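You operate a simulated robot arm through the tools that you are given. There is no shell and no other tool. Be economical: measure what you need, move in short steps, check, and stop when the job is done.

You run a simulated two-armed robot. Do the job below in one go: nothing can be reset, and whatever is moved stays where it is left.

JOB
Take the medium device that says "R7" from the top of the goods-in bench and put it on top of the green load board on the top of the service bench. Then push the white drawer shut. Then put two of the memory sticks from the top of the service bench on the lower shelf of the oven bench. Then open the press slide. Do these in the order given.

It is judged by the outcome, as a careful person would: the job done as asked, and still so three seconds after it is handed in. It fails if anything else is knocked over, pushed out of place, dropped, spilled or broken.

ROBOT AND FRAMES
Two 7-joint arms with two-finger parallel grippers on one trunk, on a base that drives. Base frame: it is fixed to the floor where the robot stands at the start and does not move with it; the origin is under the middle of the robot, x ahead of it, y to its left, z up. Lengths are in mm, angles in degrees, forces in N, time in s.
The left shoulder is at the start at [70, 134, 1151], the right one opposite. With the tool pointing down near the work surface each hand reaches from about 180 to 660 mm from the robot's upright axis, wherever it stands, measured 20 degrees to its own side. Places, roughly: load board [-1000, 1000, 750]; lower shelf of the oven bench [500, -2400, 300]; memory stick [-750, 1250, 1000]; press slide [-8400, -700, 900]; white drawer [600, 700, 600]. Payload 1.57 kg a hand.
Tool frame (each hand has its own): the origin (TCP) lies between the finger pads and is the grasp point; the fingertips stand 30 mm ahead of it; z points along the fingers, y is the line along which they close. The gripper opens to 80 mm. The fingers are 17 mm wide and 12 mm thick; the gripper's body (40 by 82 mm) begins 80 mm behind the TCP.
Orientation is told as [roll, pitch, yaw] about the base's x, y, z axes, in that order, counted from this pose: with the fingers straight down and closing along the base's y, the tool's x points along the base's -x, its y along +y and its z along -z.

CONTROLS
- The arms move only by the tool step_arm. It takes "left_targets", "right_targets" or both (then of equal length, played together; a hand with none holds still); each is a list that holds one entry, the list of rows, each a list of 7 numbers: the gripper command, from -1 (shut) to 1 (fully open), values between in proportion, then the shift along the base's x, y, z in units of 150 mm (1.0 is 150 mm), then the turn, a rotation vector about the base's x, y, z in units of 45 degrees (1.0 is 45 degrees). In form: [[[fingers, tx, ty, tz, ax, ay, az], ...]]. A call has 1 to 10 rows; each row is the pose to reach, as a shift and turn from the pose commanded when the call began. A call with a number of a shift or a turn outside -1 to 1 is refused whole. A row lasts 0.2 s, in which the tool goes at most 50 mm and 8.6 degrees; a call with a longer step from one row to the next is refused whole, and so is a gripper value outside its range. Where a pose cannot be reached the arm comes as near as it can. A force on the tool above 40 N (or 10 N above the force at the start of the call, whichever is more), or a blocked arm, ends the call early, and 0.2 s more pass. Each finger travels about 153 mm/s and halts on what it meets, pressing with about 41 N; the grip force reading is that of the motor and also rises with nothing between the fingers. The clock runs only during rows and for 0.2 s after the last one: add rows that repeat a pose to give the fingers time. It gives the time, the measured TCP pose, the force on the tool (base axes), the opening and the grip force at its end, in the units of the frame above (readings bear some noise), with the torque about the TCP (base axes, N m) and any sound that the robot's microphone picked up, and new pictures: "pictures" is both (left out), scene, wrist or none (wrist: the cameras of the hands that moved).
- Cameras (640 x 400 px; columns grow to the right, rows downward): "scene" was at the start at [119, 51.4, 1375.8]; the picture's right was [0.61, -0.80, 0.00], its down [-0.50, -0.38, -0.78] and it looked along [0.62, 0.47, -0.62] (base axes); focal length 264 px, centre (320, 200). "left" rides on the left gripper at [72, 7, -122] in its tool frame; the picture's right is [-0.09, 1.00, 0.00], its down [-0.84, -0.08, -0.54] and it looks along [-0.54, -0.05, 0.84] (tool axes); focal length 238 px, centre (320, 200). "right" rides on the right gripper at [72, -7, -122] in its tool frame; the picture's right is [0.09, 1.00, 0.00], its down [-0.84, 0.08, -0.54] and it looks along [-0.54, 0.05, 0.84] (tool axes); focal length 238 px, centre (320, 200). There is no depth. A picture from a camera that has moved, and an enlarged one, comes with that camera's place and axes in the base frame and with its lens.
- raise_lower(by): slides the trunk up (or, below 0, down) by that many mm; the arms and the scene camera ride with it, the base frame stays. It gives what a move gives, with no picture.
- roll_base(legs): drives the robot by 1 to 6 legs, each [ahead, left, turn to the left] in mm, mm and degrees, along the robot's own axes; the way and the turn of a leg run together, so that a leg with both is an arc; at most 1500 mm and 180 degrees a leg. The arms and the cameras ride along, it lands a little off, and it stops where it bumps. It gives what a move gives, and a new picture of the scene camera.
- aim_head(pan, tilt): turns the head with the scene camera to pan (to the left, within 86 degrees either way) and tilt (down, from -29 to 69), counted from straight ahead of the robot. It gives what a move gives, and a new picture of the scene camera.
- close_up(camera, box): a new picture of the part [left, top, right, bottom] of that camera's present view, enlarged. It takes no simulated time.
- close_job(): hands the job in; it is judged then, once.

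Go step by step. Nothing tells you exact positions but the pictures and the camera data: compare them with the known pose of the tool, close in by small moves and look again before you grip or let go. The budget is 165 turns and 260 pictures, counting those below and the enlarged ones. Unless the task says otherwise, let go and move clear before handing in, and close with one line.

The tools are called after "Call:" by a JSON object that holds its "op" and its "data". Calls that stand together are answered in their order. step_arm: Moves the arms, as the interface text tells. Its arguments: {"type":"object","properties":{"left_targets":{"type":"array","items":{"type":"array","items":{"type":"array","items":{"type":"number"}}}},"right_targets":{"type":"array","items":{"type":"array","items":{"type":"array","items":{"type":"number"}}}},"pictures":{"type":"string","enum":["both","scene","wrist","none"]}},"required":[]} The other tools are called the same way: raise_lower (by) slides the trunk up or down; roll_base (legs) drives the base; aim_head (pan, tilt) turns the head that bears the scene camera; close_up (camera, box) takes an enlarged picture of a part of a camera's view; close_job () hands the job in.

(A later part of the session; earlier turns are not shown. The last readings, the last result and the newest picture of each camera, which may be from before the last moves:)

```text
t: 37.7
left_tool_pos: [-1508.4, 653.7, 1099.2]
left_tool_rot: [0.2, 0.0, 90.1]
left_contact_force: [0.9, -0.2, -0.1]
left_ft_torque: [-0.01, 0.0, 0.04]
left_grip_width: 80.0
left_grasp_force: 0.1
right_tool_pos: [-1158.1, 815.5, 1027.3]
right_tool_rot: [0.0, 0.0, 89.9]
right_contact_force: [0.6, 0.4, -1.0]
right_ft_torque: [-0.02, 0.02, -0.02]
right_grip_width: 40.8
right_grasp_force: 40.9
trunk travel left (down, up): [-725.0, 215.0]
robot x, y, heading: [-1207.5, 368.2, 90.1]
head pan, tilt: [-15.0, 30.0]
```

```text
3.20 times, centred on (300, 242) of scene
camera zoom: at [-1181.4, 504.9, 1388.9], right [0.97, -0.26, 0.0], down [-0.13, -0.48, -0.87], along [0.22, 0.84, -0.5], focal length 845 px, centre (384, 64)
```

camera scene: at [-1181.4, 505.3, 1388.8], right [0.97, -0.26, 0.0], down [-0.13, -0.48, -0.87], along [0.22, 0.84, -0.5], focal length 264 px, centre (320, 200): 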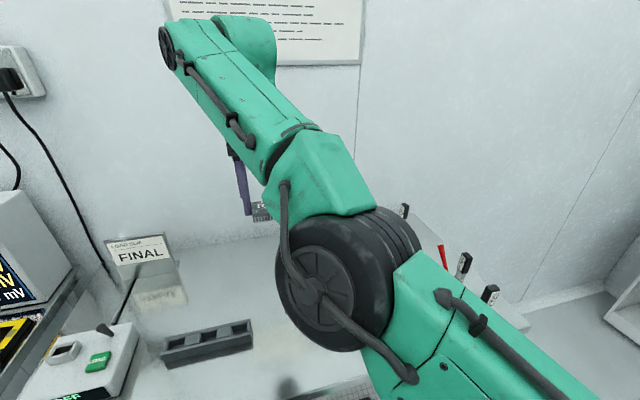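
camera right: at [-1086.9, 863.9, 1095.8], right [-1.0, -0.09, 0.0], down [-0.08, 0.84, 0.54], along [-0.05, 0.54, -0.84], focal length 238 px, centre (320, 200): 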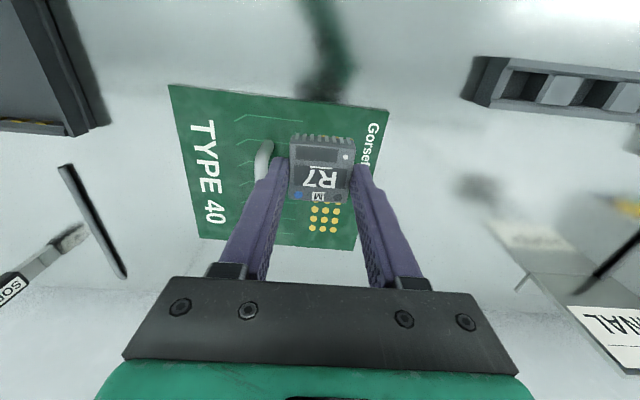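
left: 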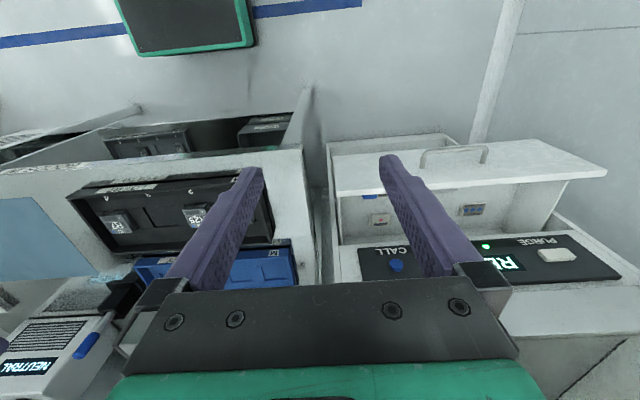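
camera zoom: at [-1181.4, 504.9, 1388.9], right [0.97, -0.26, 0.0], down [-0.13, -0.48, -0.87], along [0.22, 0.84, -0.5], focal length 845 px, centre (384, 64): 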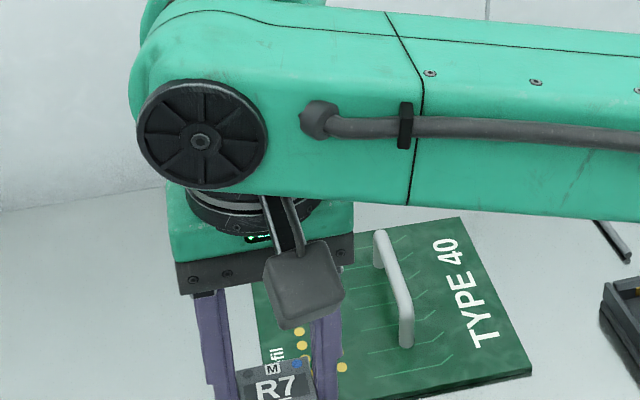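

Call:
{"op": "step_arm", "data": {"right_targets": [[[-0.5, 0.1, 0.25, -0.1, 0, 0, 0], [-0.5, 0.2, 0.5, -0.2, 0, 0, 0], [-0.5, 0.28, 0.75, -0.3, 0, 0, 0], [-0.5, 0.32, 0.9, -0.45, 0, 0, 0], [-0.5, 0.32, 0.9, -0.58, 0, 0, 0], [-0.5, 0.32, 0.9, -0.58, 0, 0, 0]]], "pictures": "both"}}

Call:
{"op": "close_up", "data": {"camera": "scene", "box": [220, 200, 380, 300]}}

```text
t: 39.1
left_tool_pos: [-1508.7, 652.7, 1099.2]
left_tool_rot: [-0.1, 0.0, 90.1]
left_contact_force: [-0.2, 0.9, 0.2]
left_ft_torque: [0.0, 0.0, -0.02]
left_grip_width: 80.0
left_grasp_force: 0.2
right_tool_pos: [-1110.5, 950.5, 939.2]
right_tool_rot: [0.0, 0.0, 90.0]
right_contact_force: [0.6, 0.5, -1.0]
right_ft_torque: [0.03, 0.03, 0.0]
right_grip_width: 40.9
right_grasp_force: 40.9
trunk travel left (down, up): [-725.0, 215.0]
robot x, y, heading: [-1201.7, 368.6, 90.1]
head pan, tilt: [-15.0, 30.0]
camera scene: at [-1182.0, 504.1, 1389.0], right [0.97, -0.26, 0.0], down [-0.13, -0.48, -0.87], along [0.22, 0.84, -0.5], focal length 264 px, centre (320, 200)
camera right: at [-1102.9, 878.8, 1061.7], right [-1.0, -0.09, 0.0], down [-0.08, 0.84, 0.54], along [-0.05, 0.54, -0.84], focal length 238 px, centre (320, 200)
```

scene: 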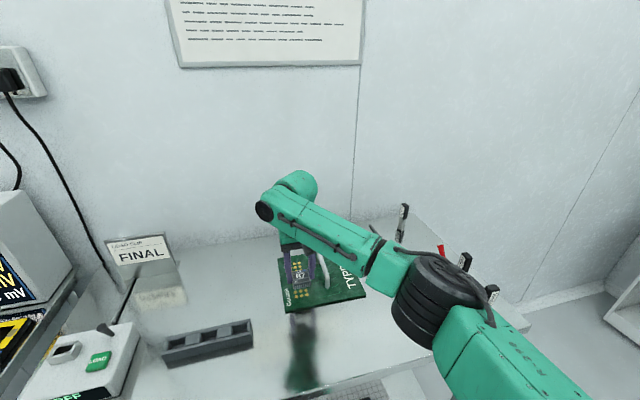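
right: 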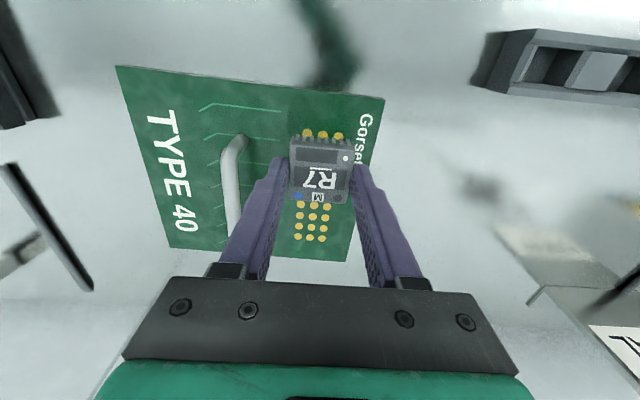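

```text
4.00 times, centred on (300, 250) of scene
camera zoom: at [-1182.0, 504.1, 1389.0], right [0.97, -0.26, 0.0], down [-0.13, -0.48, -0.87], along [0.22, 0.84, -0.5], focal length 1056 px, centre (400, 0)
```

zoom: 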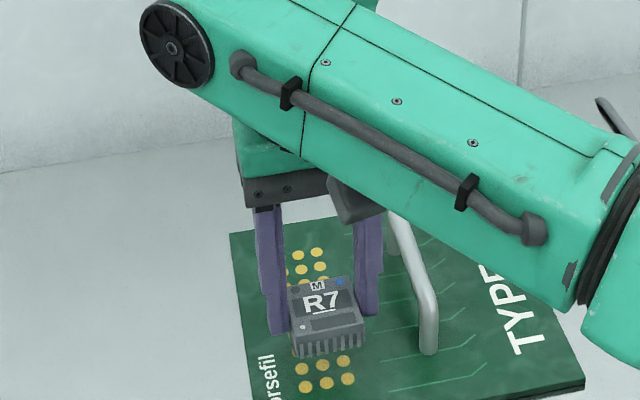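

It sits well over the grid. I'll lower in small steps until contact.

Call:
{"op": "step_arm", "data": {"right_targets": [[[-0.5, 0, 0, -0.1, 0, 0, 0], [-0.5, 0, 0, -0.18, 0, 0, 0], [-0.5, 0, 0, -0.2, 0, 0, 0], [-0.5, 0, 0, -0.2, 0, 0, 0]]], "pictures": "wrist"}}

Call:
{"op": "close_up", "data": {"camera": "scene", "box": [220, 220, 380, 320]}}

```text
t: 40.1
left_tool_pos: [-1509.5, 651.6, 1099.6]
left_tool_rot: [0.0, 0.0, 90.0]
left_contact_force: [0.8, 0.3, -0.1]
left_ft_torque: [0.04, -0.01, 0.03]
left_grip_width: 79.8
left_grasp_force: 0.0
right_tool_pos: [-1109.4, 949.6, 909.1]
right_tool_rot: [0.0, 0.1, 90.0]
right_contact_force: [0.4, -0.3, -0.6]
right_ft_torque: [0.04, 0.0, -0.02]
right_grip_width: 40.8
right_grasp_force: 40.9
trunk travel left (down, up): [-725.0, 215.0]
robot x, y, heading: [-1204.0, 365.0, 89.9]
head pan, tilt: [-15.0, 30.0]
camera right: at [-1102.3, 878.5, 1031.5], right [-1.0, -0.09, 0.0], down [-0.08, 0.84, 0.54], along [-0.05, 0.54, -0.84], focal length 238 px, centre (320, 200)
```

right: 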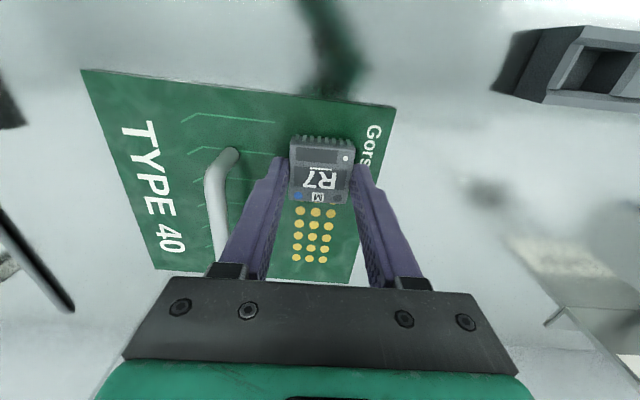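

```text
4.00 times, centred on (300, 270) of scene
camera zoom: at [-1181.8, 504.4, 1388.9], right [0.97, -0.26, 0.0], down [-0.13, -0.48, -0.87], along [0.22, 0.84, -0.5], focal length 1056 px, centre (400, -80)
```

zoom: 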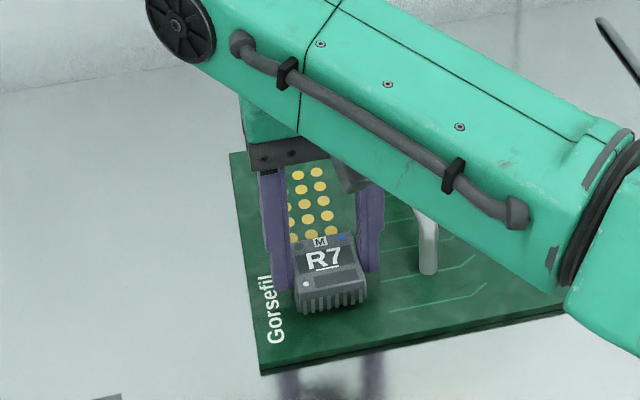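

Call:
{"op": "step_arm", "data": {"right_targets": [[[-0.5, 0, 0.08, 0, 0, 0, 0], [-0.5, 0, 0.08, -0.02, 0, 0, 0], [-0.5, 0, 0.08, -0.035, 0, 0, 0], [-0.5, 0, 0.08, -0.05, 0, 0, 0], [-0.5, 0, 0.08, -0.05, 0, 0, 0]]], "pictures": "none"}}

```text
t: 41.3
left_tool_pos: [-1508.6, 652.8, 1099.5]
left_tool_rot: [0.0, 0.0, 90.0]
left_contact_force: [-0.2, -0.1, 0.3]
left_ft_torque: [0.01, 0.01, -0.01]
left_grip_width: 80.2
left_grasp_force: 0.1
right_tool_pos: [-1108.0, 961.3, 902.1]
right_tool_rot: [0.0, -0.1, 90.0]
right_contact_force: [-0.3, 0.1, -0.7]
right_ft_torque: [-0.01, -0.01, 0.01]
right_grip_width: 41.0
right_grasp_force: 41.1
trunk travel left (down, up): [-725.0, 215.0]
robot x, y, heading: [-1203.7, 370.4, 90.0]
head pan, tilt: [-15.0, 30.0]
```

Call:
{"op": "step_arm", "data": {"right_targets": [[[-0.5, 0, 0, -0.013, 0, 0, 0], [-0.5, 0, 0, -0.013, 0, 0, 0]]], "pictures": "none"}}

Call:
{"op": "step_arm", "data": {"right_targets": [[[-0.5, 0, 0, -0.013, 0, 0, 0], [-0.5, 0, 0, -0.013, 0, 0, 0]]], "pictures": "wrist"}}

Call:
{"op": "close_up", "data": {"camera": "scene", "box": [260, 240, 360, 302]}}

```text
t: 41.9
left_tool_pos: [-1508.7, 652.9, 1099.5]
left_tool_rot: [0.0, -0.1, 90.0]
left_contact_force: [0.4, 0.8, 0.0]
left_ft_torque: [0.0, -0.01, -0.01]
left_grip_width: 80.1
left_grasp_force: 0.0
right_tool_pos: [-1110.1, 962.1, 900.7]
right_tool_rot: [0.0, -0.1, 90.0]
right_contact_force: [0.1, 2.0, 7.2]
right_ft_torque: [0.22, -0.03, 0.0]
right_grip_width: 40.8
right_grasp_force: 40.7
trunk travel left (down, up): [-725.0, 215.0]
robot x, y, heading: [-1206.6, 368.2, 89.9]
head pan, tilt: [-15.0, 30.0]
```

```text
t: 42.5
left_tool_pos: [-1511.0, 650.3, 1099.7]
left_tool_rot: [-0.1, -0.1, 90.0]
left_contact_force: [0.1, 0.0, 0.6]
left_ft_torque: [0.01, -0.03, 0.01]
left_grip_width: 80.0
left_grasp_force: 0.0
right_tool_pos: [-1109.5, 962.5, 900.7]
right_tool_rot: [0.1, -0.3, 90.0]
right_contact_force: [2.5, 6.2, 19.0]
right_ft_torque: [0.56, -0.02, -0.03]
right_grip_width: 40.7
right_grasp_force: 40.8
trunk travel left (down, up): [-725.0, 215.0]
robot x, y, heading: [-1207.4, 365.6, 90.3]
head pan, tilt: [-15.0, 30.0]
camera right: at [-1102.1, 889.4, 1022.8], right [-1.0, -0.09, 0.0], down [-0.08, 0.83, 0.55], along [-0.05, 0.54, -0.84], focal length 238 px, centre (320, 200)
```

right: 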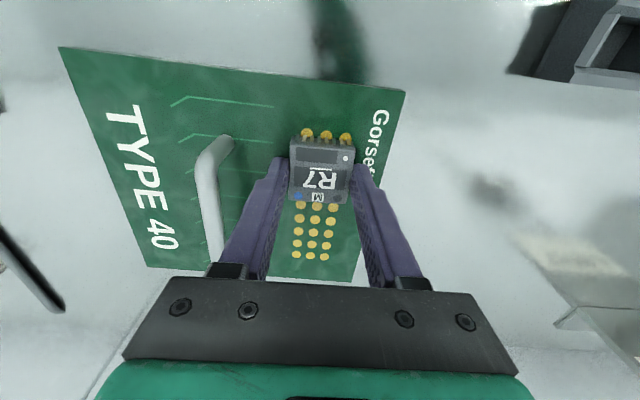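

```text
6.40 times, centred on (310, 271) of scene
camera zoom: at [-1182.1, 501.7, 1389.5], right [0.97, -0.26, 0.0], down [-0.13, -0.48, -0.87], along [0.22, 0.84, -0.5], focal length 1690 px, centre (384, -254)
```

zoom: 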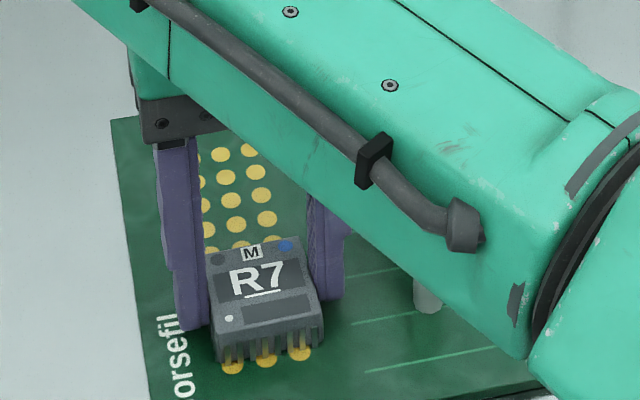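

The device rests on the board. I'll ease the pressure, open, then rise.

Call:
{"op": "step_arm", "data": {"right_targets": [[[-0.5, 0, 0, 0.012, 0, 0, 0], [-0.2, 0, 0, 0.012, 0, 0, 0], [0.3, 0, 0, 0.012, 0, 0, 0], [0.4, 0, 0, 0.012, 0, 0, 0], [0.4, 0, 0, 0.1, 0, 0, 0], [0.4, 0, 0, 0.35, 0, 0, 0], [0.4, 0, 0, 0.6, 0, 0, 0], [0.4, 0, 0, 0.6, 0, 0, 0]]], "pictures": "both"}}

```text
t: 44.3
left_tool_pos: [-1508.4, 652.1, 1099.7]
left_tool_rot: [0.0, 0.0, 90.0]
left_contact_force: [-0.3, 0.1, -0.4]
left_ft_torque: [0.02, 0.02, 0.03]
left_grip_width: 79.9
left_grasp_force: 0.0
right_tool_pos: [-1108.3, 962.3, 986.9]
right_tool_rot: [0.0, 0.1, 90.0]
right_contact_force: [-0.4, -0.2, -0.3]
right_ft_torque: [0.01, 0.0, -0.03]
right_grip_width: 56.2
right_grasp_force: 0.1
trunk travel left (down, up): [-725.0, 215.0]
robot x, y, heading: [-1205.7, 366.0, 90.2]
head pan, tilt: [-15.0, 30.0]
camera scene: at [-1181.6, 504.8, 1388.9], right [0.97, -0.26, 0.0], down [-0.13, -0.48, -0.87], along [0.22, 0.84, -0.5], focal length 264 px, centre (320, 200)
camera right: at [-1102.6, 890.8, 1109.4], right [-1.0, -0.09, 0.0], down [-0.08, 0.84, 0.54], along [-0.05, 0.54, -0.84], focal length 238 px, centre (320, 200)
```

scene: 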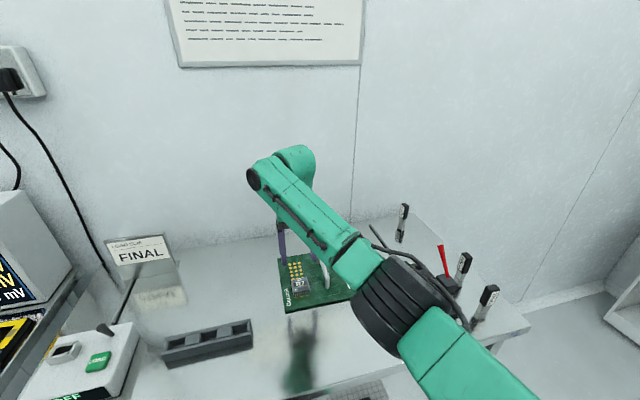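
right: 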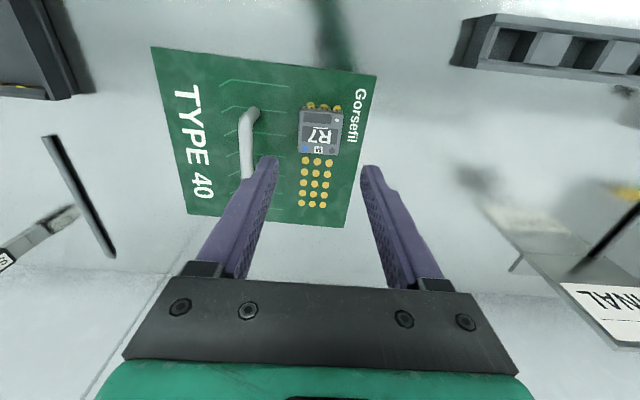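

R7 is placed. I'll retract the right hand and zoom in on the sticks at the right end of this bench.

Call:
{"op": "step_arm", "data": {"right_targets": [[[0.4, 0, -0.1, 0.3, 0, 0, 0], [0.4, 0, -0.35, 0.4, 0, 0, 0], [0.4, 0, -0.65, 0.45, 0, 0, 0], [0.4, 0, -0.95, 0.45, 0, 0, 0], [0.4, 0, -0.95, 0.45, 0, 0, 0]]], "pictures": "none"}}

Call:
{"op": "aim_head", "data": {"pan": -45, "tilt": 30}}

Call:
{"op": "close_up", "data": {"camera": "scene", "box": [140, 120, 380, 270]}}

```text
t: 45.5
left_tool_pos: [-1508.8, 652.9, 1099.2]
left_tool_rot: [0.0, 0.0, 90.1]
left_contact_force: [-0.7, 0.2, -0.4]
left_ft_torque: [-0.01, 0.04, 0.02]
left_grip_width: 79.8
left_grasp_force: 0.1
right_tool_pos: [-1109.5, 819.1, 1054.6]
right_tool_rot: [0.1, 0.1, 90.0]
right_contact_force: [0.3, -0.1, 0.0]
right_ft_torque: [-0.02, 0.0, -0.05]
right_grip_width: 55.8
right_grasp_force: 0.1
trunk travel left (down, up): [-725.0, 215.0]
robot x, y, heading: [-1209.5, 366.7, 90.0]
head pan, tilt: [-15.0, 30.0]
```

```text
t: 46.5
left_tool_pos: [-1509.3, 652.0, 1098.9]
left_tool_rot: [0.0, 0.1, 89.9]
left_contact_force: [0.5, 0.3, -0.8]
left_ft_torque: [-0.04, 0.0, -0.01]
left_grip_width: 79.9
left_grasp_force: 0.0
right_tool_pos: [-1109.6, 818.9, 1054.5]
right_tool_rot: [0.0, 0.0, 90.1]
right_contact_force: [-0.4, 0.0, -0.7]
right_ft_torque: [0.02, 0.01, 0.01]
right_grip_width: 56.0
right_grasp_force: 0.0
trunk travel left (down, up): [-725.0, 215.0]
robot x, y, heading: [-1203.6, 363.4, 89.8]
head pan, tilt: [-45.0, 30.0]
camera scene: at [-1141.3, 480.7, 1389.0], right [0.71, -0.71, 0.0], down [-0.35, -0.35, -0.87], along [0.61, 0.61, -0.5], focal length 264 px, centre (320, 200)
```

scene: 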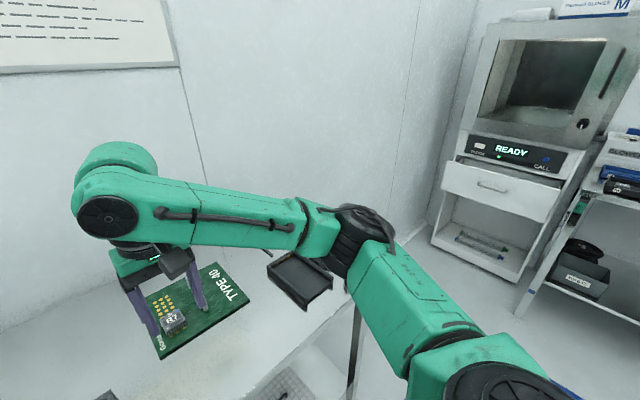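

```text
2.67 times, centred on (260, 195) of scene
camera zoom: at [-1141.3, 480.7, 1389.0], right [0.71, -0.71, 0.0], down [-0.35, -0.35, -0.87], along [0.61, 0.61, -0.5], focal length 704 px, centre (480, 213)
```

zoom: 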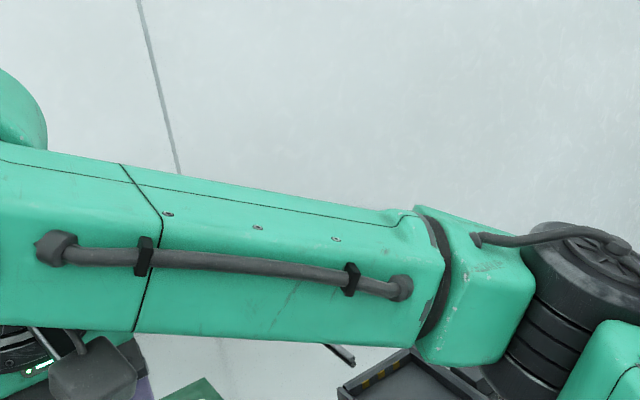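

The drawer is open about 160 mm; its handle is near [490, 737, 690]. I'll tuck the right hand, then drive round to face it.

Call:
{"op": "step_arm", "data": {"right_targets": [[[-1, 0, -0.25, 0.2, 0, 0, 0], [-1, 0, -0.5, 0.4, 0, 0, 0], [-1, 0, -0.75, 0.6, 0, 0, 0], [-1, 0, -1, 0.8, 0, 0, 0], [-1, 0, -1, 0.8, 0, 0, 0]]], "left_targets": [[[-1, 0, 0, 0, 0, 0, 0], [-1, 0, 0, 0, 0, 0, 0], [-1, 0, 0, 0, 0, 0, 0], [-1, 0, 0, 0, 0, 0, 0], [-1, 0, 0, 0, 0, 0, 0]]], "pictures": "none"}}

Call:
{"op": "aim_head", "data": {"pan": 20, "tilt": 45}}

Call:
{"op": "roll_base", "data": {"legs": [[-400, 0, 0], [0, 0, -90], [1020, 0, 0], [0, 700, 0]]}}

```text
t: 47.7
left_tool_pos: [-1509.2, 654.0, 1100.0]
left_tool_rot: [0.0, 0.1, 90.0]
left_contact_force: [-0.1, -0.3, -1.5]
left_ft_torque: [0.0, -0.01, -0.01]
left_grip_width: 0.0
left_grasp_force: 21.4
right_tool_pos: [-1112.3, 668.9, 1176.2]
right_tool_rot: [-0.1, 0.1, 90.0]
right_contact_force: [-0.1, 0.8, 1.1]
right_ft_torque: [0.0, -0.03, -0.01]
right_grip_width: 0.0
right_grasp_force: 21.6
trunk travel left (down, up): [-725.0, 215.0]
robot x, y, heading: [-1206.5, 367.3, 90.1]
head pan, tilt: [-45.0, 30.0]
```

```text
t: 49.0
left_tool_pos: [-1509.6, 652.1, 1100.3]
left_tool_rot: [0.1, 0.0, 90.0]
left_contact_force: [-0.3, 1.1, 1.0]
left_ft_torque: [-0.01, 0.0, -0.04]
left_grip_width: 0.0
left_grasp_force: 21.1
right_tool_pos: [-1111.3, 668.9, 1176.9]
right_tool_rot: [0.0, 0.0, 90.0]
right_contact_force: [-0.1, -0.7, 0.1]
right_ft_torque: [0.01, 0.03, -0.02]
right_grip_width: 0.1
right_grasp_force: 21.7
trunk travel left (down, up): [-725.0, 215.0]
robot x, y, heading: [-1204.7, 365.0, 90.1]
head pan, tilt: [20.0, 45.0]
camera scene: at [-1233.0, 493.3, 1366.4], right [0.94, 0.34, 0.0], down [0.24, -0.66, -0.71], along [-0.24, 0.66, -0.71], focal length 264 px, centre (320, 200)
```

scene: 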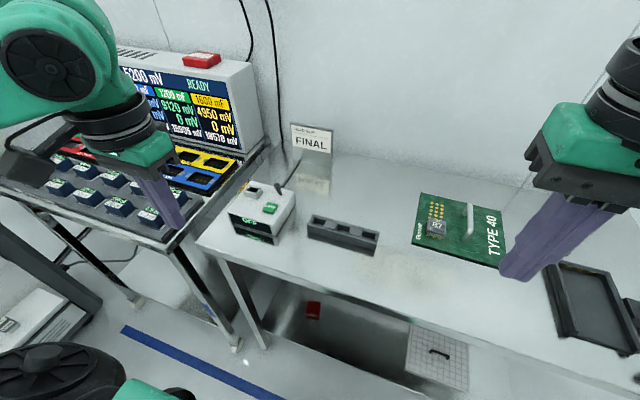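

```text
t: 63.8
left_tool_pos: [105.9, 973.6, 1098.6]
left_tool_rot: [0.0, 0.1, 0.3]
left_contact_force: [-0.1, 0.3, 0.8]
left_ft_torque: [0.02, 0.01, -0.04]
left_grip_width: 0.2
left_grasp_force: 21.4
right_tool_pos: [122.9, 575.5, 1175.2]
right_tool_rot: [0.0, 0.0, 0.4]
right_contact_force: [-0.4, -0.8, -0.5]
right_ft_torque: [0.02, 0.04, -0.03]
right_grip_width: 0.0
right_grasp_force: 21.4
trunk travel left (down, up): [-725.0, 215.0]
robot x, y, heading: [-177.3, 668.7, 0.3]
head pan, tilt: [20.0, 45.0]
camera scene: at [-51.7, 696.4, 1366.4], right [0.35, -0.94, 0.0], down [-0.66, -0.24, -0.71], along [0.66, 0.25, -0.71], focal length 264 px, centre (320, 200)
```

scene: 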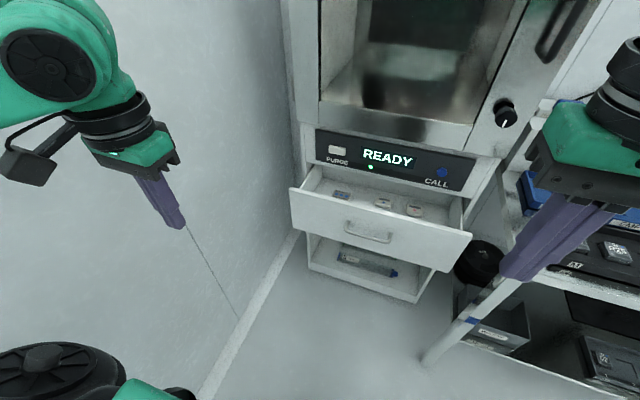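

The drawer's front spans about y 470–1010 with the handle bar near [489, 735, 700]. I'll drive closer and lower the trunk.

Call:
{"op": "roll_base", "data": {"legs": [[240, 32, -0.3]]}}

Call:
{"op": "raise_lower", "data": {"by": -150}}

Call:
{"op": "step_arm", "data": {"left_targets": [[[-1, 0, -0.3, 0, 0, 0, 0], [-1, 0, -0.6, 0, 0, 0, 0], [-1, 0, -0.9, 0, 0, 0, 0], [-1, 0, -0.9, 0, 0, 0, 0]]], "pictures": "both"}}

```text
t: 65.6
left_tool_pos: [347.9, 1005.2, 1100.4]
left_tool_rot: [-0.1, -0.1, -0.2]
left_contact_force: [-0.1, -1.0, -0.4]
left_ft_torque: [0.0, -0.03, 0.0]
left_grip_width: 0.0
left_grasp_force: 21.4
right_tool_pos: [364.8, 606.5, 1175.4]
right_tool_rot: [0.0, 0.0, 0.0]
right_contact_force: [0.2, -0.4, -0.6]
right_ft_torque: [0.0, -0.02, -0.04]
right_grip_width: 0.0
right_grasp_force: 21.4
trunk travel left (down, up): [-725.0, 215.0]
robot x, y, heading: [65.4, 700.3, -0.2]
head pan, tilt: [20.0, 45.0]
camera scene: at [190.1, 728.0, 1366.5], right [0.34, -0.94, 0.0], down [-0.66, -0.24, -0.71], along [0.67, 0.24, -0.71], focal length 264 px, centre (320, 200)
```

scene: 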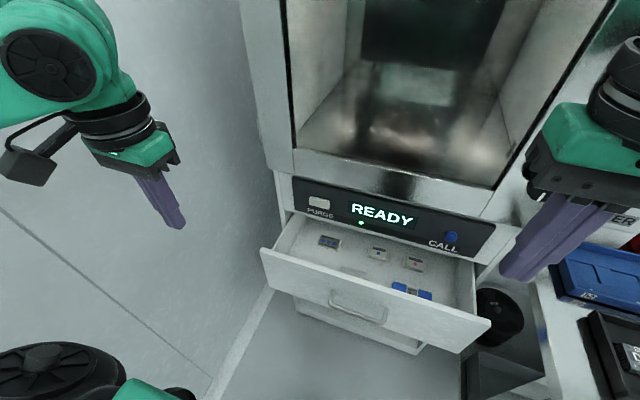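

```text
t: 67.3
left_tool_pos: [349.9, 1004.3, 949.0]
left_tool_rot: [0.0, 0.1, -0.1]
left_contact_force: [-0.5, 0.4, 0.6]
left_ft_torque: [-0.03, -0.02, 0.03]
left_grip_width: 0.0
left_grasp_force: 21.6
right_tool_pos: [366.3, 606.5, 1025.6]
right_tool_rot: [0.0, 0.0, -0.1]
right_contact_force: [-0.3, 0.5, -0.3]
right_ft_torque: [0.04, -0.01, 0.0]
right_grip_width: 0.0
right_grasp_force: 21.4
trunk travel left (down, up): [-575.0, 365.0]
robot x, y, heading: [62.0, 701.2, 0.0]
head pan, tilt: [20.0, 45.0]
```

```text
t: 68.3
left_tool_pos: [349.3, 867.5, 949.4]
left_tool_rot: [-0.1, -0.1, 0.0]
left_contact_force: [-0.4, 0.9, 0.1]
left_ft_torque: [-0.01, 0.01, -0.03]
left_grip_width: 0.0
left_grasp_force: 20.5
right_tool_pos: [366.0, 607.1, 1026.0]
right_tool_rot: [-0.1, 0.0, -0.2]
right_contact_force: [-0.1, -1.0, -1.0]
right_ft_torque: [-0.03, 0.0, 0.0]
right_grip_width: 0.0
right_grasp_force: 22.0
trunk travel left (down, up): [-575.0, 365.0]
robot x, y, heading: [67.3, 704.9, -0.1]
head pan, tilt: [20.0, 45.0]
camera scene: at [191.4, 729.3, 1216.3], right [0.34, -0.94, 0.0], down [-0.66, -0.24, -0.71], along [0.66, 0.24, -0.71], focal length 264 px, centre (320, 200)
camera left: at [276.6, 874.6, 1069.8], right [0.09, 1.0, 0.0], down [0.84, -0.08, 0.54], along [0.54, -0.05, -0.84], focal length 238 px, centre (320, 200)
```

scene: 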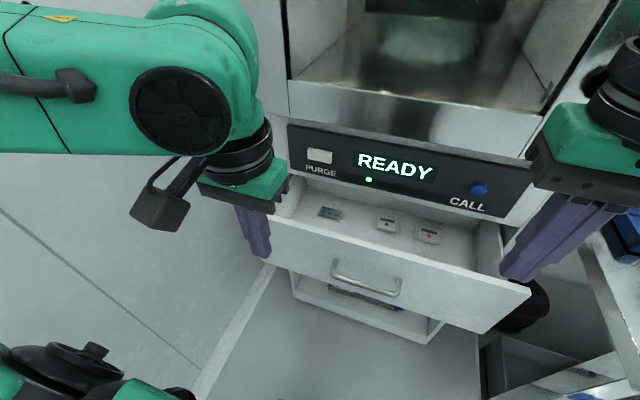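
left: 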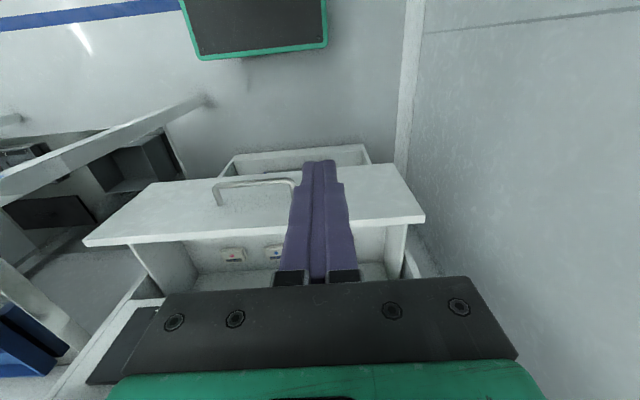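

The handle bar is at about [490, 730, 673]. I'll bring the closed left fingers down in front of it.

Call:
{"op": "step_arm", "data": {"left_targets": [[[-1, 0.1, -0.28, -0.05, 0, 0, 0], [-1, 0.15, -0.56, -0.1, 0, 0, 0], [-1, 0.2, -0.82, -0.2, 0, 0, 0], [-1, 0.3, -0.9, -0.45, 0, 0, 0], [-1, 0.35, -0.9, -0.75, 0, 0, 0], [-1, 0.4, -0.9, -1.0, 0, 0, 0], [-1, 0.4, -0.9, -1.0, 0, 0, 0]]], "pictures": "none"}}

Call:
{"op": "step_arm", "data": {"left_targets": [[[-1, 0, 0, -0.25, 0, 0, 0], [-1, 0, 0, -0.5, 0, 0, 0], [-1, 0.05, 0, -0.78, 0, 0, 0], [-1, 0.1, 0, -0.78, 0, 0, 0]]], "pictures": "both"}}

```text
t: 69.9
left_tool_pos: [412.0, 734.4, 799.2]
left_tool_rot: [0.0, -0.1, -0.1]
left_contact_force: [-0.9, 0.2, 0.2]
left_ft_torque: [0.02, -0.04, 0.01]
left_grip_width: 0.4
left_grasp_force: 21.7
right_tool_pos: [365.7, 605.7, 1027.2]
right_tool_rot: [0.0, 0.0, -0.1]
right_contact_force: [0.0, 0.0, 0.5]
right_ft_torque: [-0.02, -0.02, -0.03]
right_grip_width: 0.0
right_grasp_force: 21.5
trunk travel left (down, up): [-575.0, 365.0]
robot x, y, heading: [63.8, 700.1, -0.0]
head pan, tilt: [20.0, 45.0]
```

```text
t: 70.9
left_tool_pos: [412.2, 773.1, 708.8]
left_tool_rot: [0.1, -0.1, -0.1]
left_contact_force: [-0.5, 0.0, 0.1]
left_ft_torque: [-0.03, 0.0, -0.02]
left_grip_width: 0.0
left_grasp_force: 21.4
left hand out of reach, approached as far as the arm can: row 1, 2, 3, 4
right_tool_pos: [367.0, 606.4, 1024.7]
right_tool_rot: [0.0, 0.0, 0.0]
right_contact_force: [-0.1, 0.3, -0.2]
right_ft_torque: [0.01, -0.02, -0.01]
right_grip_width: 0.1
right_grasp_force: 21.8
trunk travel left (down, up): [-575.0, 365.0]
robot x, y, heading: [65.8, 701.4, -0.1]
head pan, tilt: [20.0, 45.0]
camera scene: at [191.6, 727.9, 1216.4], right [0.34, -0.94, 0.0], down [-0.66, -0.24, -0.71], along [0.66, 0.24, -0.71], focal length 264 px, centre (320, 200)
camera left: at [338.7, 780.0, 829.7], right [0.09, 1.0, 0.0], down [0.84, -0.08, 0.54], along [0.54, -0.05, -0.84], focal length 238 px, centre (320, 200)
```

scene: 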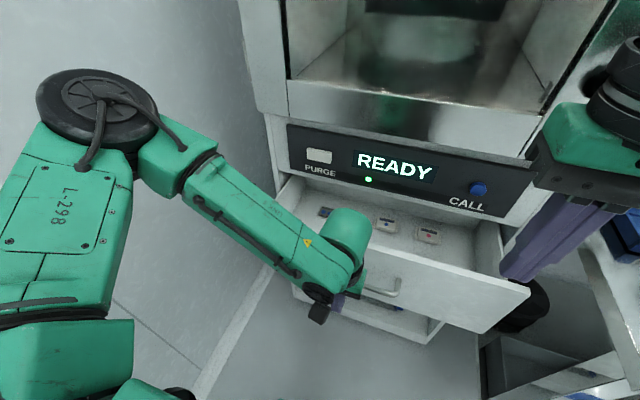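
left: 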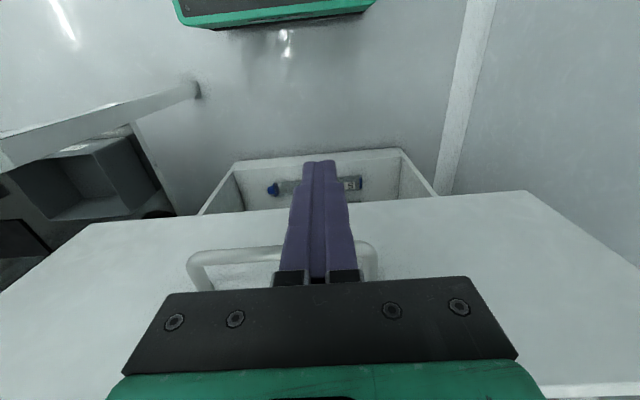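

The hand hit a reach limit downward. I'll come back up, lower the trunk instead.

Call:
{"op": "step_arm", "data": {"left_targets": [[[-1, -0.1, 0, 0.3, 0, 0, 0], [-1, -0.1, 0, 0.55, 0, 0, 0], [-1, -0.1, 0, 0.78, 0, 0, 0], [-1, -0.1, 0, 0.78, 0, 0, 0]]], "pictures": "none"}}

Call:
{"op": "raise_lower", "data": {"by": -118}}

Call:
{"op": "aim_head", "data": {"pan": 15, "tilt": 50}}

Call:
{"op": "close_up", "data": {"camera": "left", "box": [0, 0, 640, 400]}}

```text
t: 71.9
left_tool_pos: [396.3, 775.1, 824.9]
left_tool_rot: [0.0, 0.0, -0.1]
left_contact_force: [-0.8, -0.7, -0.3]
left_ft_torque: [0.01, 0.02, -0.01]
left_grip_width: 0.1
left_grasp_force: 21.4
right_tool_pos: [366.9, 605.8, 1025.5]
right_tool_rot: [0.1, 0.0, 0.0]
right_contact_force: [-0.2, 0.6, -0.4]
right_ft_torque: [-0.01, -0.02, -0.02]
right_grip_width: 0.0
right_grasp_force: 21.6
trunk travel left (down, up): [-575.0, 365.0]
robot x, y, heading: [63.0, 701.9, -0.1]
head pan, tilt: [20.0, 45.0]
```

```text
t: 73.4
left_tool_pos: [396.0, 774.5, 707.5]
left_tool_rot: [0.1, 0.0, -0.1]
left_contact_force: [0.0, 0.4, 0.0]
left_ft_torque: [0.0, -0.01, 0.02]
left_grip_width: 0.0
left_grasp_force: 21.7
right_tool_pos: [366.6, 606.1, 906.8]
right_tool_rot: [0.0, 0.0, -0.2]
right_contact_force: [0.0, 0.2, 0.8]
right_ft_torque: [0.06, 0.01, -0.06]
right_grip_width: 0.0
right_grasp_force: 21.2
trunk travel left (down, up): [-457.0, 483.0]
robot x, y, heading: [66.0, 704.6, -0.4]
head pan, tilt: [20.0, 45.0]
```

```text
t: 74.1
left_tool_pos: [395.9, 774.7, 706.8]
left_tool_rot: [0.1, 0.0, -0.1]
left_contact_force: [-0.5, 0.7, 0.4]
left_ft_torque: [0.01, 0.02, 0.02]
left_grip_width: 0.0
left_grasp_force: 21.3
right_tool_pos: [365.5, 606.8, 907.7]
right_tool_rot: [0.0, 0.1, -0.1]
right_contact_force: [-0.1, 0.3, -0.2]
right_ft_torque: [-0.01, 0.0, -0.04]
right_grip_width: 0.0
right_grasp_force: 21.7
trunk travel left (down, up): [-457.0, 483.0]
robot x, y, heading: [66.0, 701.5, 0.0]
head pan, tilt: [15.0, 50.0]
camera scene: at [189.5, 720.3, 1091.5], right [0.26, -0.97, 0.0], down [-0.74, -0.2, -0.64], along [0.62, 0.17, -0.77], focal length 264 px, centre (320, 200)
```

scene: 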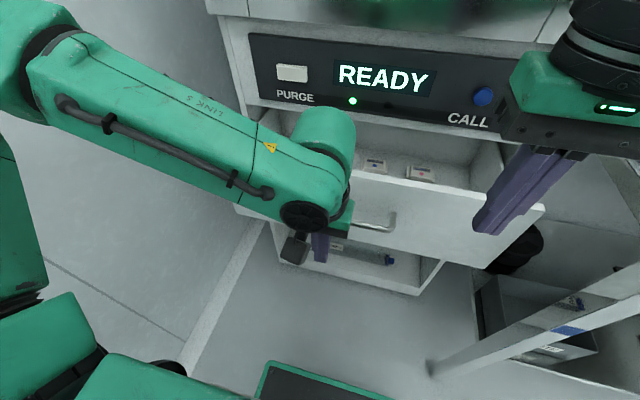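

```text
1.00 times, centred on (320, 200) of left
camera zoom: at [323.6, 781.6, 827.8], right [0.09, 1.0, 0.0], down [0.84, -0.08, 0.54], along [0.54, -0.05, -0.84], focal length 238 px, centre (320, 200)
```

zoom: 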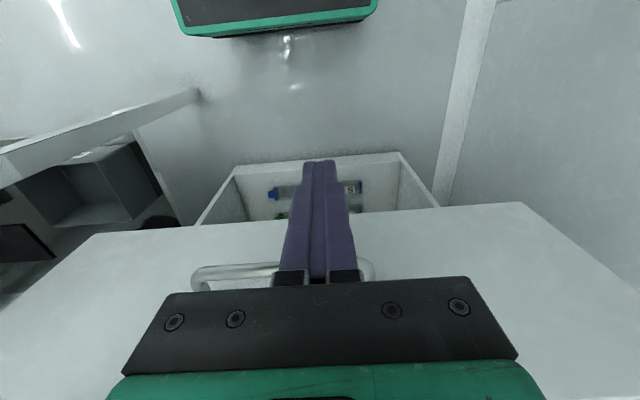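

Handle centre is confirmed near [495, 731, 673]. I'll align the fingers in front of it and approach.

Call:
{"op": "step_arm", "data": {"left_targets": [[[-1, 0, -0.15, -0.08, 0, 0, 0], [-1, 0, -0.29, -0.17, 0, 0, 0], [-1, 0.25, -0.29, -0.17, 0, 0, 0], [-1, 0.48, -0.29, -0.17, 0, 0, 0], [-1, 0.48, -0.29, -0.17, 0, 0, 0]]], "pictures": "both"}}

```text
t: 75.3
left_tool_pos: [461.3, 751.1, 685.7]
left_tool_rot: [0.0, -0.2, -0.1]
left_contact_force: [0.4, -0.2, -0.3]
left_ft_torque: [-0.05, 0.0, 0.02]
left_grip_width: 0.2
left_grasp_force: 20.9
left hand out of reach, approached as far as the arm can: row 3, 4, 5
right_tool_pos: [367.3, 606.7, 908.0]
right_tool_rot: [-0.1, 0.1, -0.1]
right_contact_force: [0.1, 0.0, 0.4]
right_ft_torque: [-0.01, -0.03, -0.02]
right_grip_width: 0.1
right_grasp_force: 21.3
trunk travel left (down, up): [-457.0, 483.0]
robot x, y, heading: [62.8, 703.2, -0.1]
head pan, tilt: [15.0, 50.0]
camera scene: at [189.4, 720.2, 1091.4], right [0.26, -0.97, 0.0], down [-0.74, -0.2, -0.64], along [0.62, 0.17, -0.77], focal length 264 px, centre (320, 200)
camera left: at [387.9, 756.8, 806.5], right [0.09, 1.0, 0.0], down [0.84, -0.08, 0.54], along [0.54, -0.05, -0.84], focal length 238 px, centre (320, 200)
```

scene: 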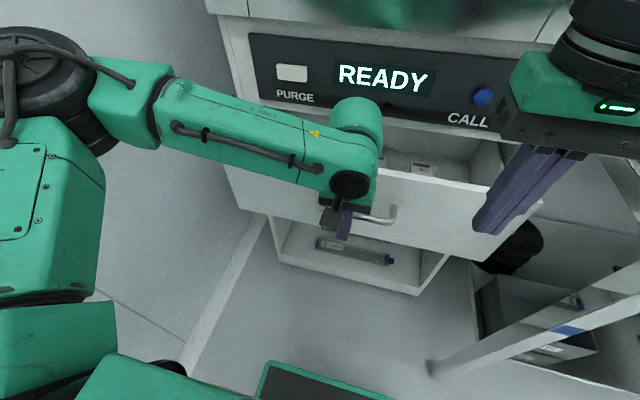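
left: 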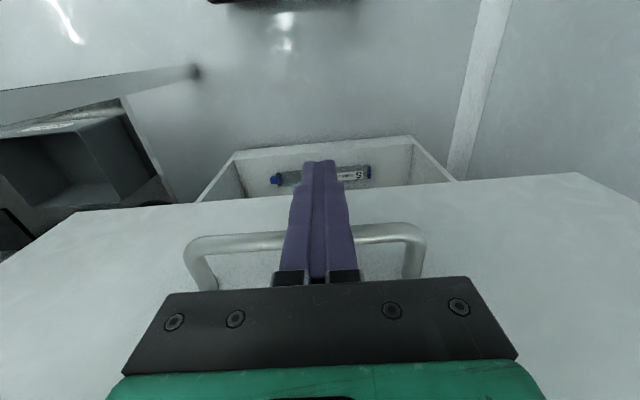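

The left arm hits a joint limit when reaching across. The base is compact (about ±215 mm), so I'll back the hand off and check the right side before shifting the robot to the right.

Call:
{"op": "step_arm", "data": {"left_targets": [[[-1, -0.3, 0, 0, 0, 0, 0], [-1, -0.6, 0, 0, 0, 0, 0], [-1, -0.6, 0, 0, 0, 0, 0]]], "pictures": "none"}}

Call:
{"op": "aim_head", "data": {"pan": -55, "tilt": 45}}

```text
t: 76.1
left_tool_pos: [368.0, 750.8, 686.1]
left_tool_rot: [0.1, -0.1, 0.0]
left_contact_force: [-0.1, -0.2, -0.2]
left_ft_torque: [-0.01, -0.03, -0.01]
left_grip_width: 0.0
left_grasp_force: 21.5
right_tool_pos: [366.4, 605.8, 908.4]
right_tool_rot: [-0.1, 0.0, 0.0]
right_contact_force: [-0.3, -0.7, -0.5]
right_ft_torque: [0.01, -0.03, -0.02]
right_grip_width: 0.0
right_grasp_force: 21.6
trunk travel left (down, up): [-457.0, 483.0]
robot x, y, heading: [63.9, 700.2, -0.3]
head pan, tilt: [15.0, 50.0]
```

```text
t: 77.5
left_tool_pos: [369.5, 750.3, 686.0]
left_tool_rot: [0.0, 0.0, 0.0]
left_contact_force: [-0.5, -0.1, -0.3]
left_ft_torque: [-0.01, 0.0, -0.03]
left_grip_width: 0.1
left_grasp_force: 21.9
right_tool_pos: [366.0, 606.8, 908.4]
right_tool_rot: [-0.1, 0.1, -0.1]
right_contact_force: [-0.1, 0.2, -0.9]
right_ft_torque: [-0.02, -0.01, -0.01]
right_grip_width: 0.0
right_grasp_force: 21.7
trunk travel left (down, up): [-457.0, 483.0]
robot x, y, heading: [65.2, 700.2, -0.2]
head pan, tilt: [-55.0, 45.0]
camera scene: at [161.7, 633.7, 1098.4], right [-0.82, -0.57, 0.0], down [-0.41, 0.58, -0.71], along [0.41, -0.58, -0.71], focal length 264 px, centre (320, 200)
```

scene: 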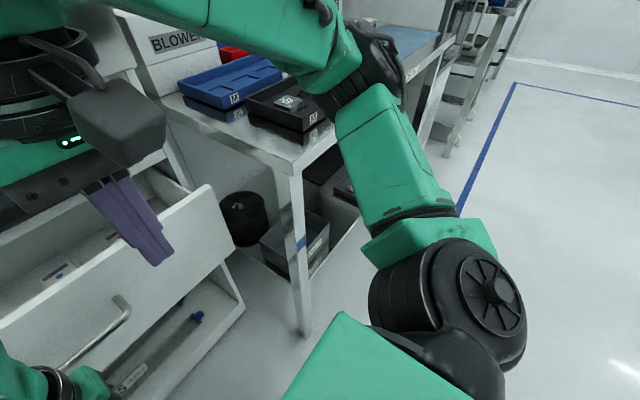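

The right elbow stays above bench height and clear. I'll shift the robot right and slightly ahead.

Call:
{"op": "roll_base", "data": {"legs": [[20, -115, 0.2]]}}

Call:
{"op": "aim_head", "data": {"pan": 20, "tilt": 45}}

Call:
{"op": "step_arm", "data": {"left_targets": [[[-1, 0, 0.25, 0, 0, 0, 0], [-1, 0, 0.5, 0, 0, 0, 0], [-1, 0, 0.65, 0, 0, 0, 0], [-1, 0.25, 0.65, -0.03, 0, 0, 0], [-1, 0.5, 0.65, -0.03, 0, 0, 0], [-1, 0.5, 0.65, -0.03, 0, 0, 0]]], "pictures": "both"}}

```text
t: 78.7
left_tool_pos: [389.5, 637.1, 686.4]
left_tool_rot: [0.1, 0.0, 0.1]
left_contact_force: [0.5, -0.5, -0.3]
left_ft_torque: [0.01, -0.01, -0.04]
left_grip_width: 0.0
left_grasp_force: 21.4
right_tool_pos: [386.7, 492.6, 906.9]
right_tool_rot: [0.1, -0.1, 0.2]
right_contact_force: [0.3, 0.0, -0.7]
right_ft_torque: [0.03, 0.0, 0.01]
right_grip_width: 0.0
right_grasp_force: 21.1
trunk travel left (down, up): [-457.0, 483.0]
robot x, y, heading: [82.6, 587.2, 0.0]
head pan, tilt: [-55.0, 45.0]
camera scene: at [182.0, 519.2, 1098.3], right [-0.82, -0.57, 0.0], down [-0.41, 0.58, -0.71], along [0.41, -0.58, -0.71], focal length 264 px, centre (320, 200)
```

scene: 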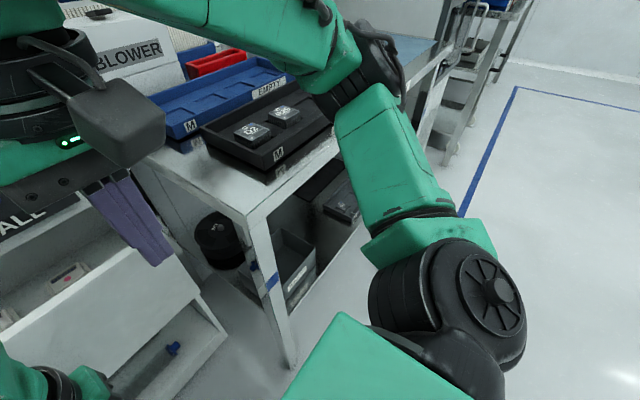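

```text
t: 80.2
left_tool_pos: [389.2, 636.2, 686.6]
left_tool_rot: [0.0, 0.0, 0.1]
left_contact_force: [0.3, -0.7, -0.3]
left_ft_torque: [0.01, -0.03, 0.01]
left_grip_width: 0.0
left_grasp_force: 21.1
right_tool_pos: [386.7, 493.1, 907.4]
right_tool_rot: [0.1, 0.0, 0.1]
right_contact_force: [1.0, 0.4, -0.1]
right_ft_torque: [-0.01, -0.01, 0.0]
right_grip_width: 0.2
right_grasp_force: 21.2
trunk travel left (down, up): [-457.0, 483.0]
robot x, y, heading: [85.3, 587.3, -0.0]
head pan, tilt: [20.0, 45.0]
camera scene: at [211.5, 614.4, 1098.4], right [0.34, -0.94, 0.0], down [-0.66, -0.24, -0.71], along [0.66, 0.24, -0.71], focal length 264 px, centre (320, 200)
```

scene: 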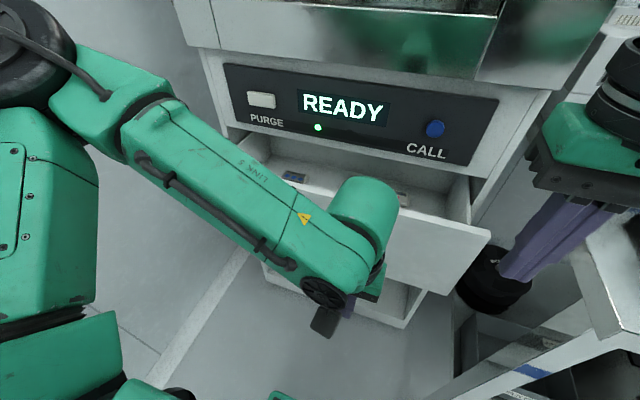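

```text
t: 81.6
left_tool_pos: [462.5, 735.6, 682.5]
left_tool_rot: [-0.1, -0.1, 0.1]
left_contact_force: [0.0, -0.6, 0.0]
left_ft_torque: [0.03, -0.02, 0.01]
left_grip_width: 0.0
left_grasp_force: 21.3
left hand out of reach, approached as far as the arm can: row 1, 2, 3
right_tool_pos: [387.1, 493.4, 908.3]
right_tool_rot: [-0.1, 0.0, 0.1]
right_contact_force: [-0.9, 0.0, -0.5]
right_ft_torque: [-0.02, -0.06, 0.01]
right_grip_width: 0.2
right_grasp_force: 21.1
trunk travel left (down, up): [-457.0, 483.0]
robot x, y, heading: [87.5, 588.4, 0.2]
head pan, tilt: [20.0, 45.0]
camera scene: at [210.8, 615.1, 1098.4], right [0.34, -0.94, 0.0], down [-0.66, -0.24, -0.71], along [0.66, 0.24, -0.71], focal length 264 px, centre (320, 200)
camera left: at [390.4, 741.6, 802.9], right [0.09, 1.0, 0.0], down [0.84, -0.08, 0.54], along [0.54, -0.05, -0.84], focal length 238 px, centre (320, 200)
```

scene: 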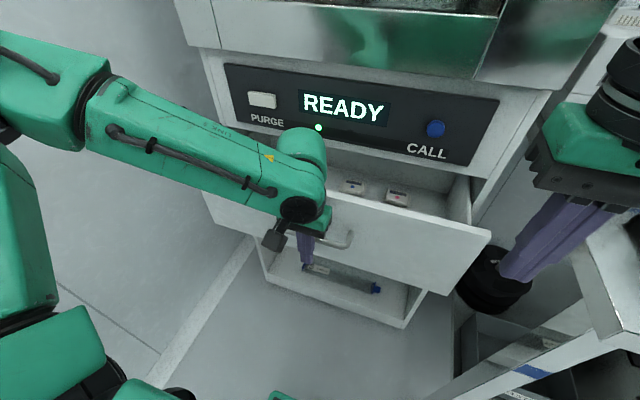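
left: 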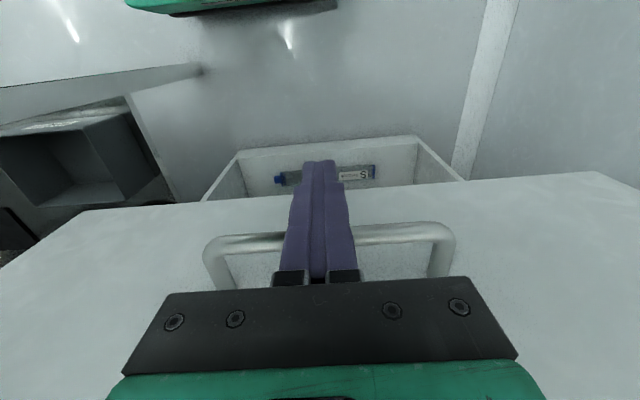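

The fingers are centred in front of the handle bar. I'll push gently forward.

Call:
{"op": "step_arm", "data": {"left_targets": [[[-1, 0.1, 0, 0, 0, 0, 0], [-1, 0.2, 0, 0, 0, 0, 0], [-1, 0.3, 0, 0, 0, 0, 0], [-1, 0.4, 0, 0, 0, 0, 0], [-1, 0.5, 0, 0, 0, 0, 0], [-1, 0.6, 0, 0, 0, 0, 0]]], "pictures": "both"}}

```text
t: 83.0
left_tool_pos: [554.9, 733.9, 680.1]
left_tool_rot: [0.0, 0.0, 0.2]
left_contact_force: [0.6, -0.6, -0.5]
left_ft_torque: [-0.01, 0.03, -0.01]
left_grip_width: 0.0
left_grasp_force: 22.1
right_tool_pos: [387.0, 493.3, 908.1]
right_tool_rot: [0.0, 0.0, 0.1]
right_contact_force: [-0.1, 0.6, 0.0]
right_ft_torque: [-0.01, 0.03, 0.04]
right_grip_width: 0.2
right_grasp_force: 21.5
trunk travel left (down, up): [-457.0, 483.0]
robot x, y, heading: [84.6, 588.2, -0.2]
head pan, tilt: [20.0, 45.0]
camera scene: at [212.1, 614.5, 1098.3], right [0.34, -0.94, 0.0], down [-0.66, -0.24, -0.71], along [0.66, 0.24, -0.71], focal length 264 px, centre (320, 200)
camera left: at [481.9, 741.0, 801.1], right [0.09, 1.0, 0.0], down [0.84, -0.08, 0.54], along [0.54, -0.05, -0.84], focal length 238 px, centre (320, 200)
```

scene: 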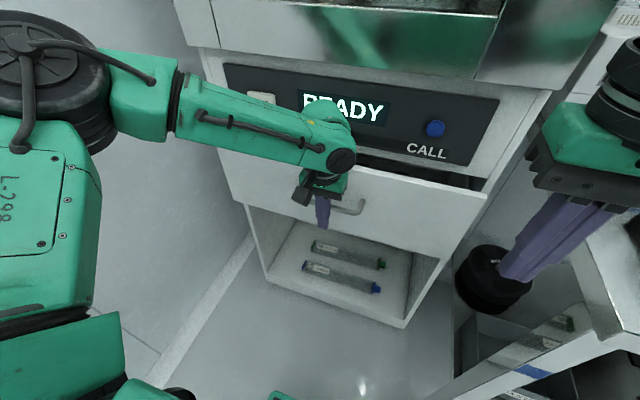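
left: 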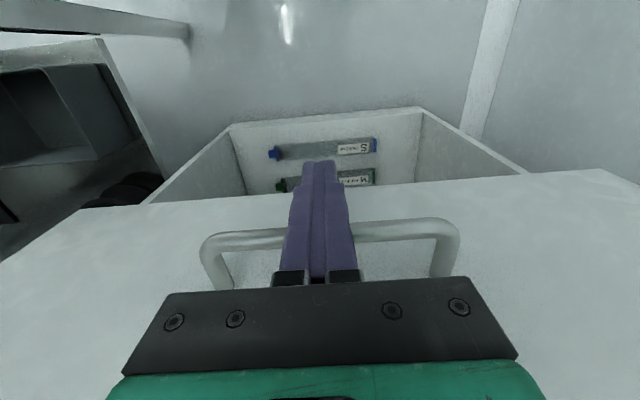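

The drawer is moving well. I'll tilt the hand back 20° to keep the wrist away from the control panel, then push the rest.

Call:
{"op": "step_arm", "data": {"left_targets": [[[-1, -0.07, 0, 0, 0, -0.18, 0], [-1, -0.07, 0, 0, 0, -0.34, 0], [-1, -0.07, 0, 0, 0, -0.48, 0], [-1, 0.05, 0, 0, 0, -0.48, 0], [-1, 0.13, 0, 0, 0, -0.48, 0], [-1, 0.2, 0, 0, 0, -0.48, 0]]], "pictures": "both"}}

```text
t: 84.4
left_tool_pos: [584.0, 734.0, 680.1]
left_tool_rot: [0.0, -21.6, 0.1]
left_contact_force: [0.1, -0.4, -0.4]
left_ft_torque: [0.02, 0.02, 0.01]
left_grip_width: 0.0
left_grasp_force: 21.6
right_tool_pos: [386.6, 493.4, 907.8]
right_tool_rot: [-0.1, 0.0, 0.1]
right_contact_force: [0.7, 0.3, -0.3]
right_ft_torque: [0.04, 0.0, 0.03]
right_grip_width: 0.0
right_grasp_force: 21.5
trunk travel left (down, up): [-457.0, 483.0]
robot x, y, heading: [81.5, 587.3, 0.1]
head pan, tilt: [20.0, 45.0]
camera scene: at [211.7, 614.3, 1098.3], right [0.34, -0.94, 0.0], down [-0.66, -0.24, -0.71], along [0.66, 0.24, -0.71], focal length 264 px, centre (320, 200)
camera left: at [472.0, 741.3, 767.0], right [0.08, 1.0, 0.03], down [0.58, -0.08, 0.81], along [0.81, -0.05, -0.58], focal length 238 px, centre (320, 200)
```

scene: 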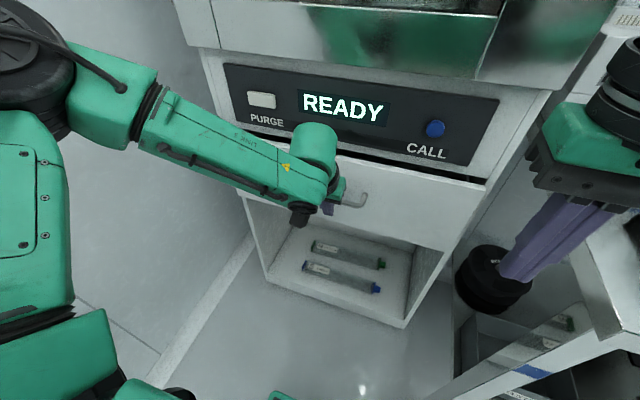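
left: 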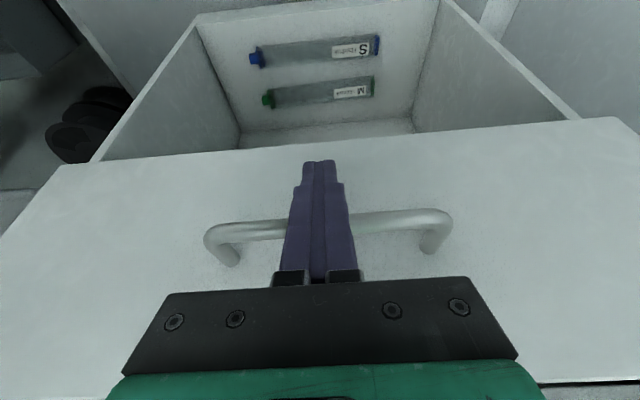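

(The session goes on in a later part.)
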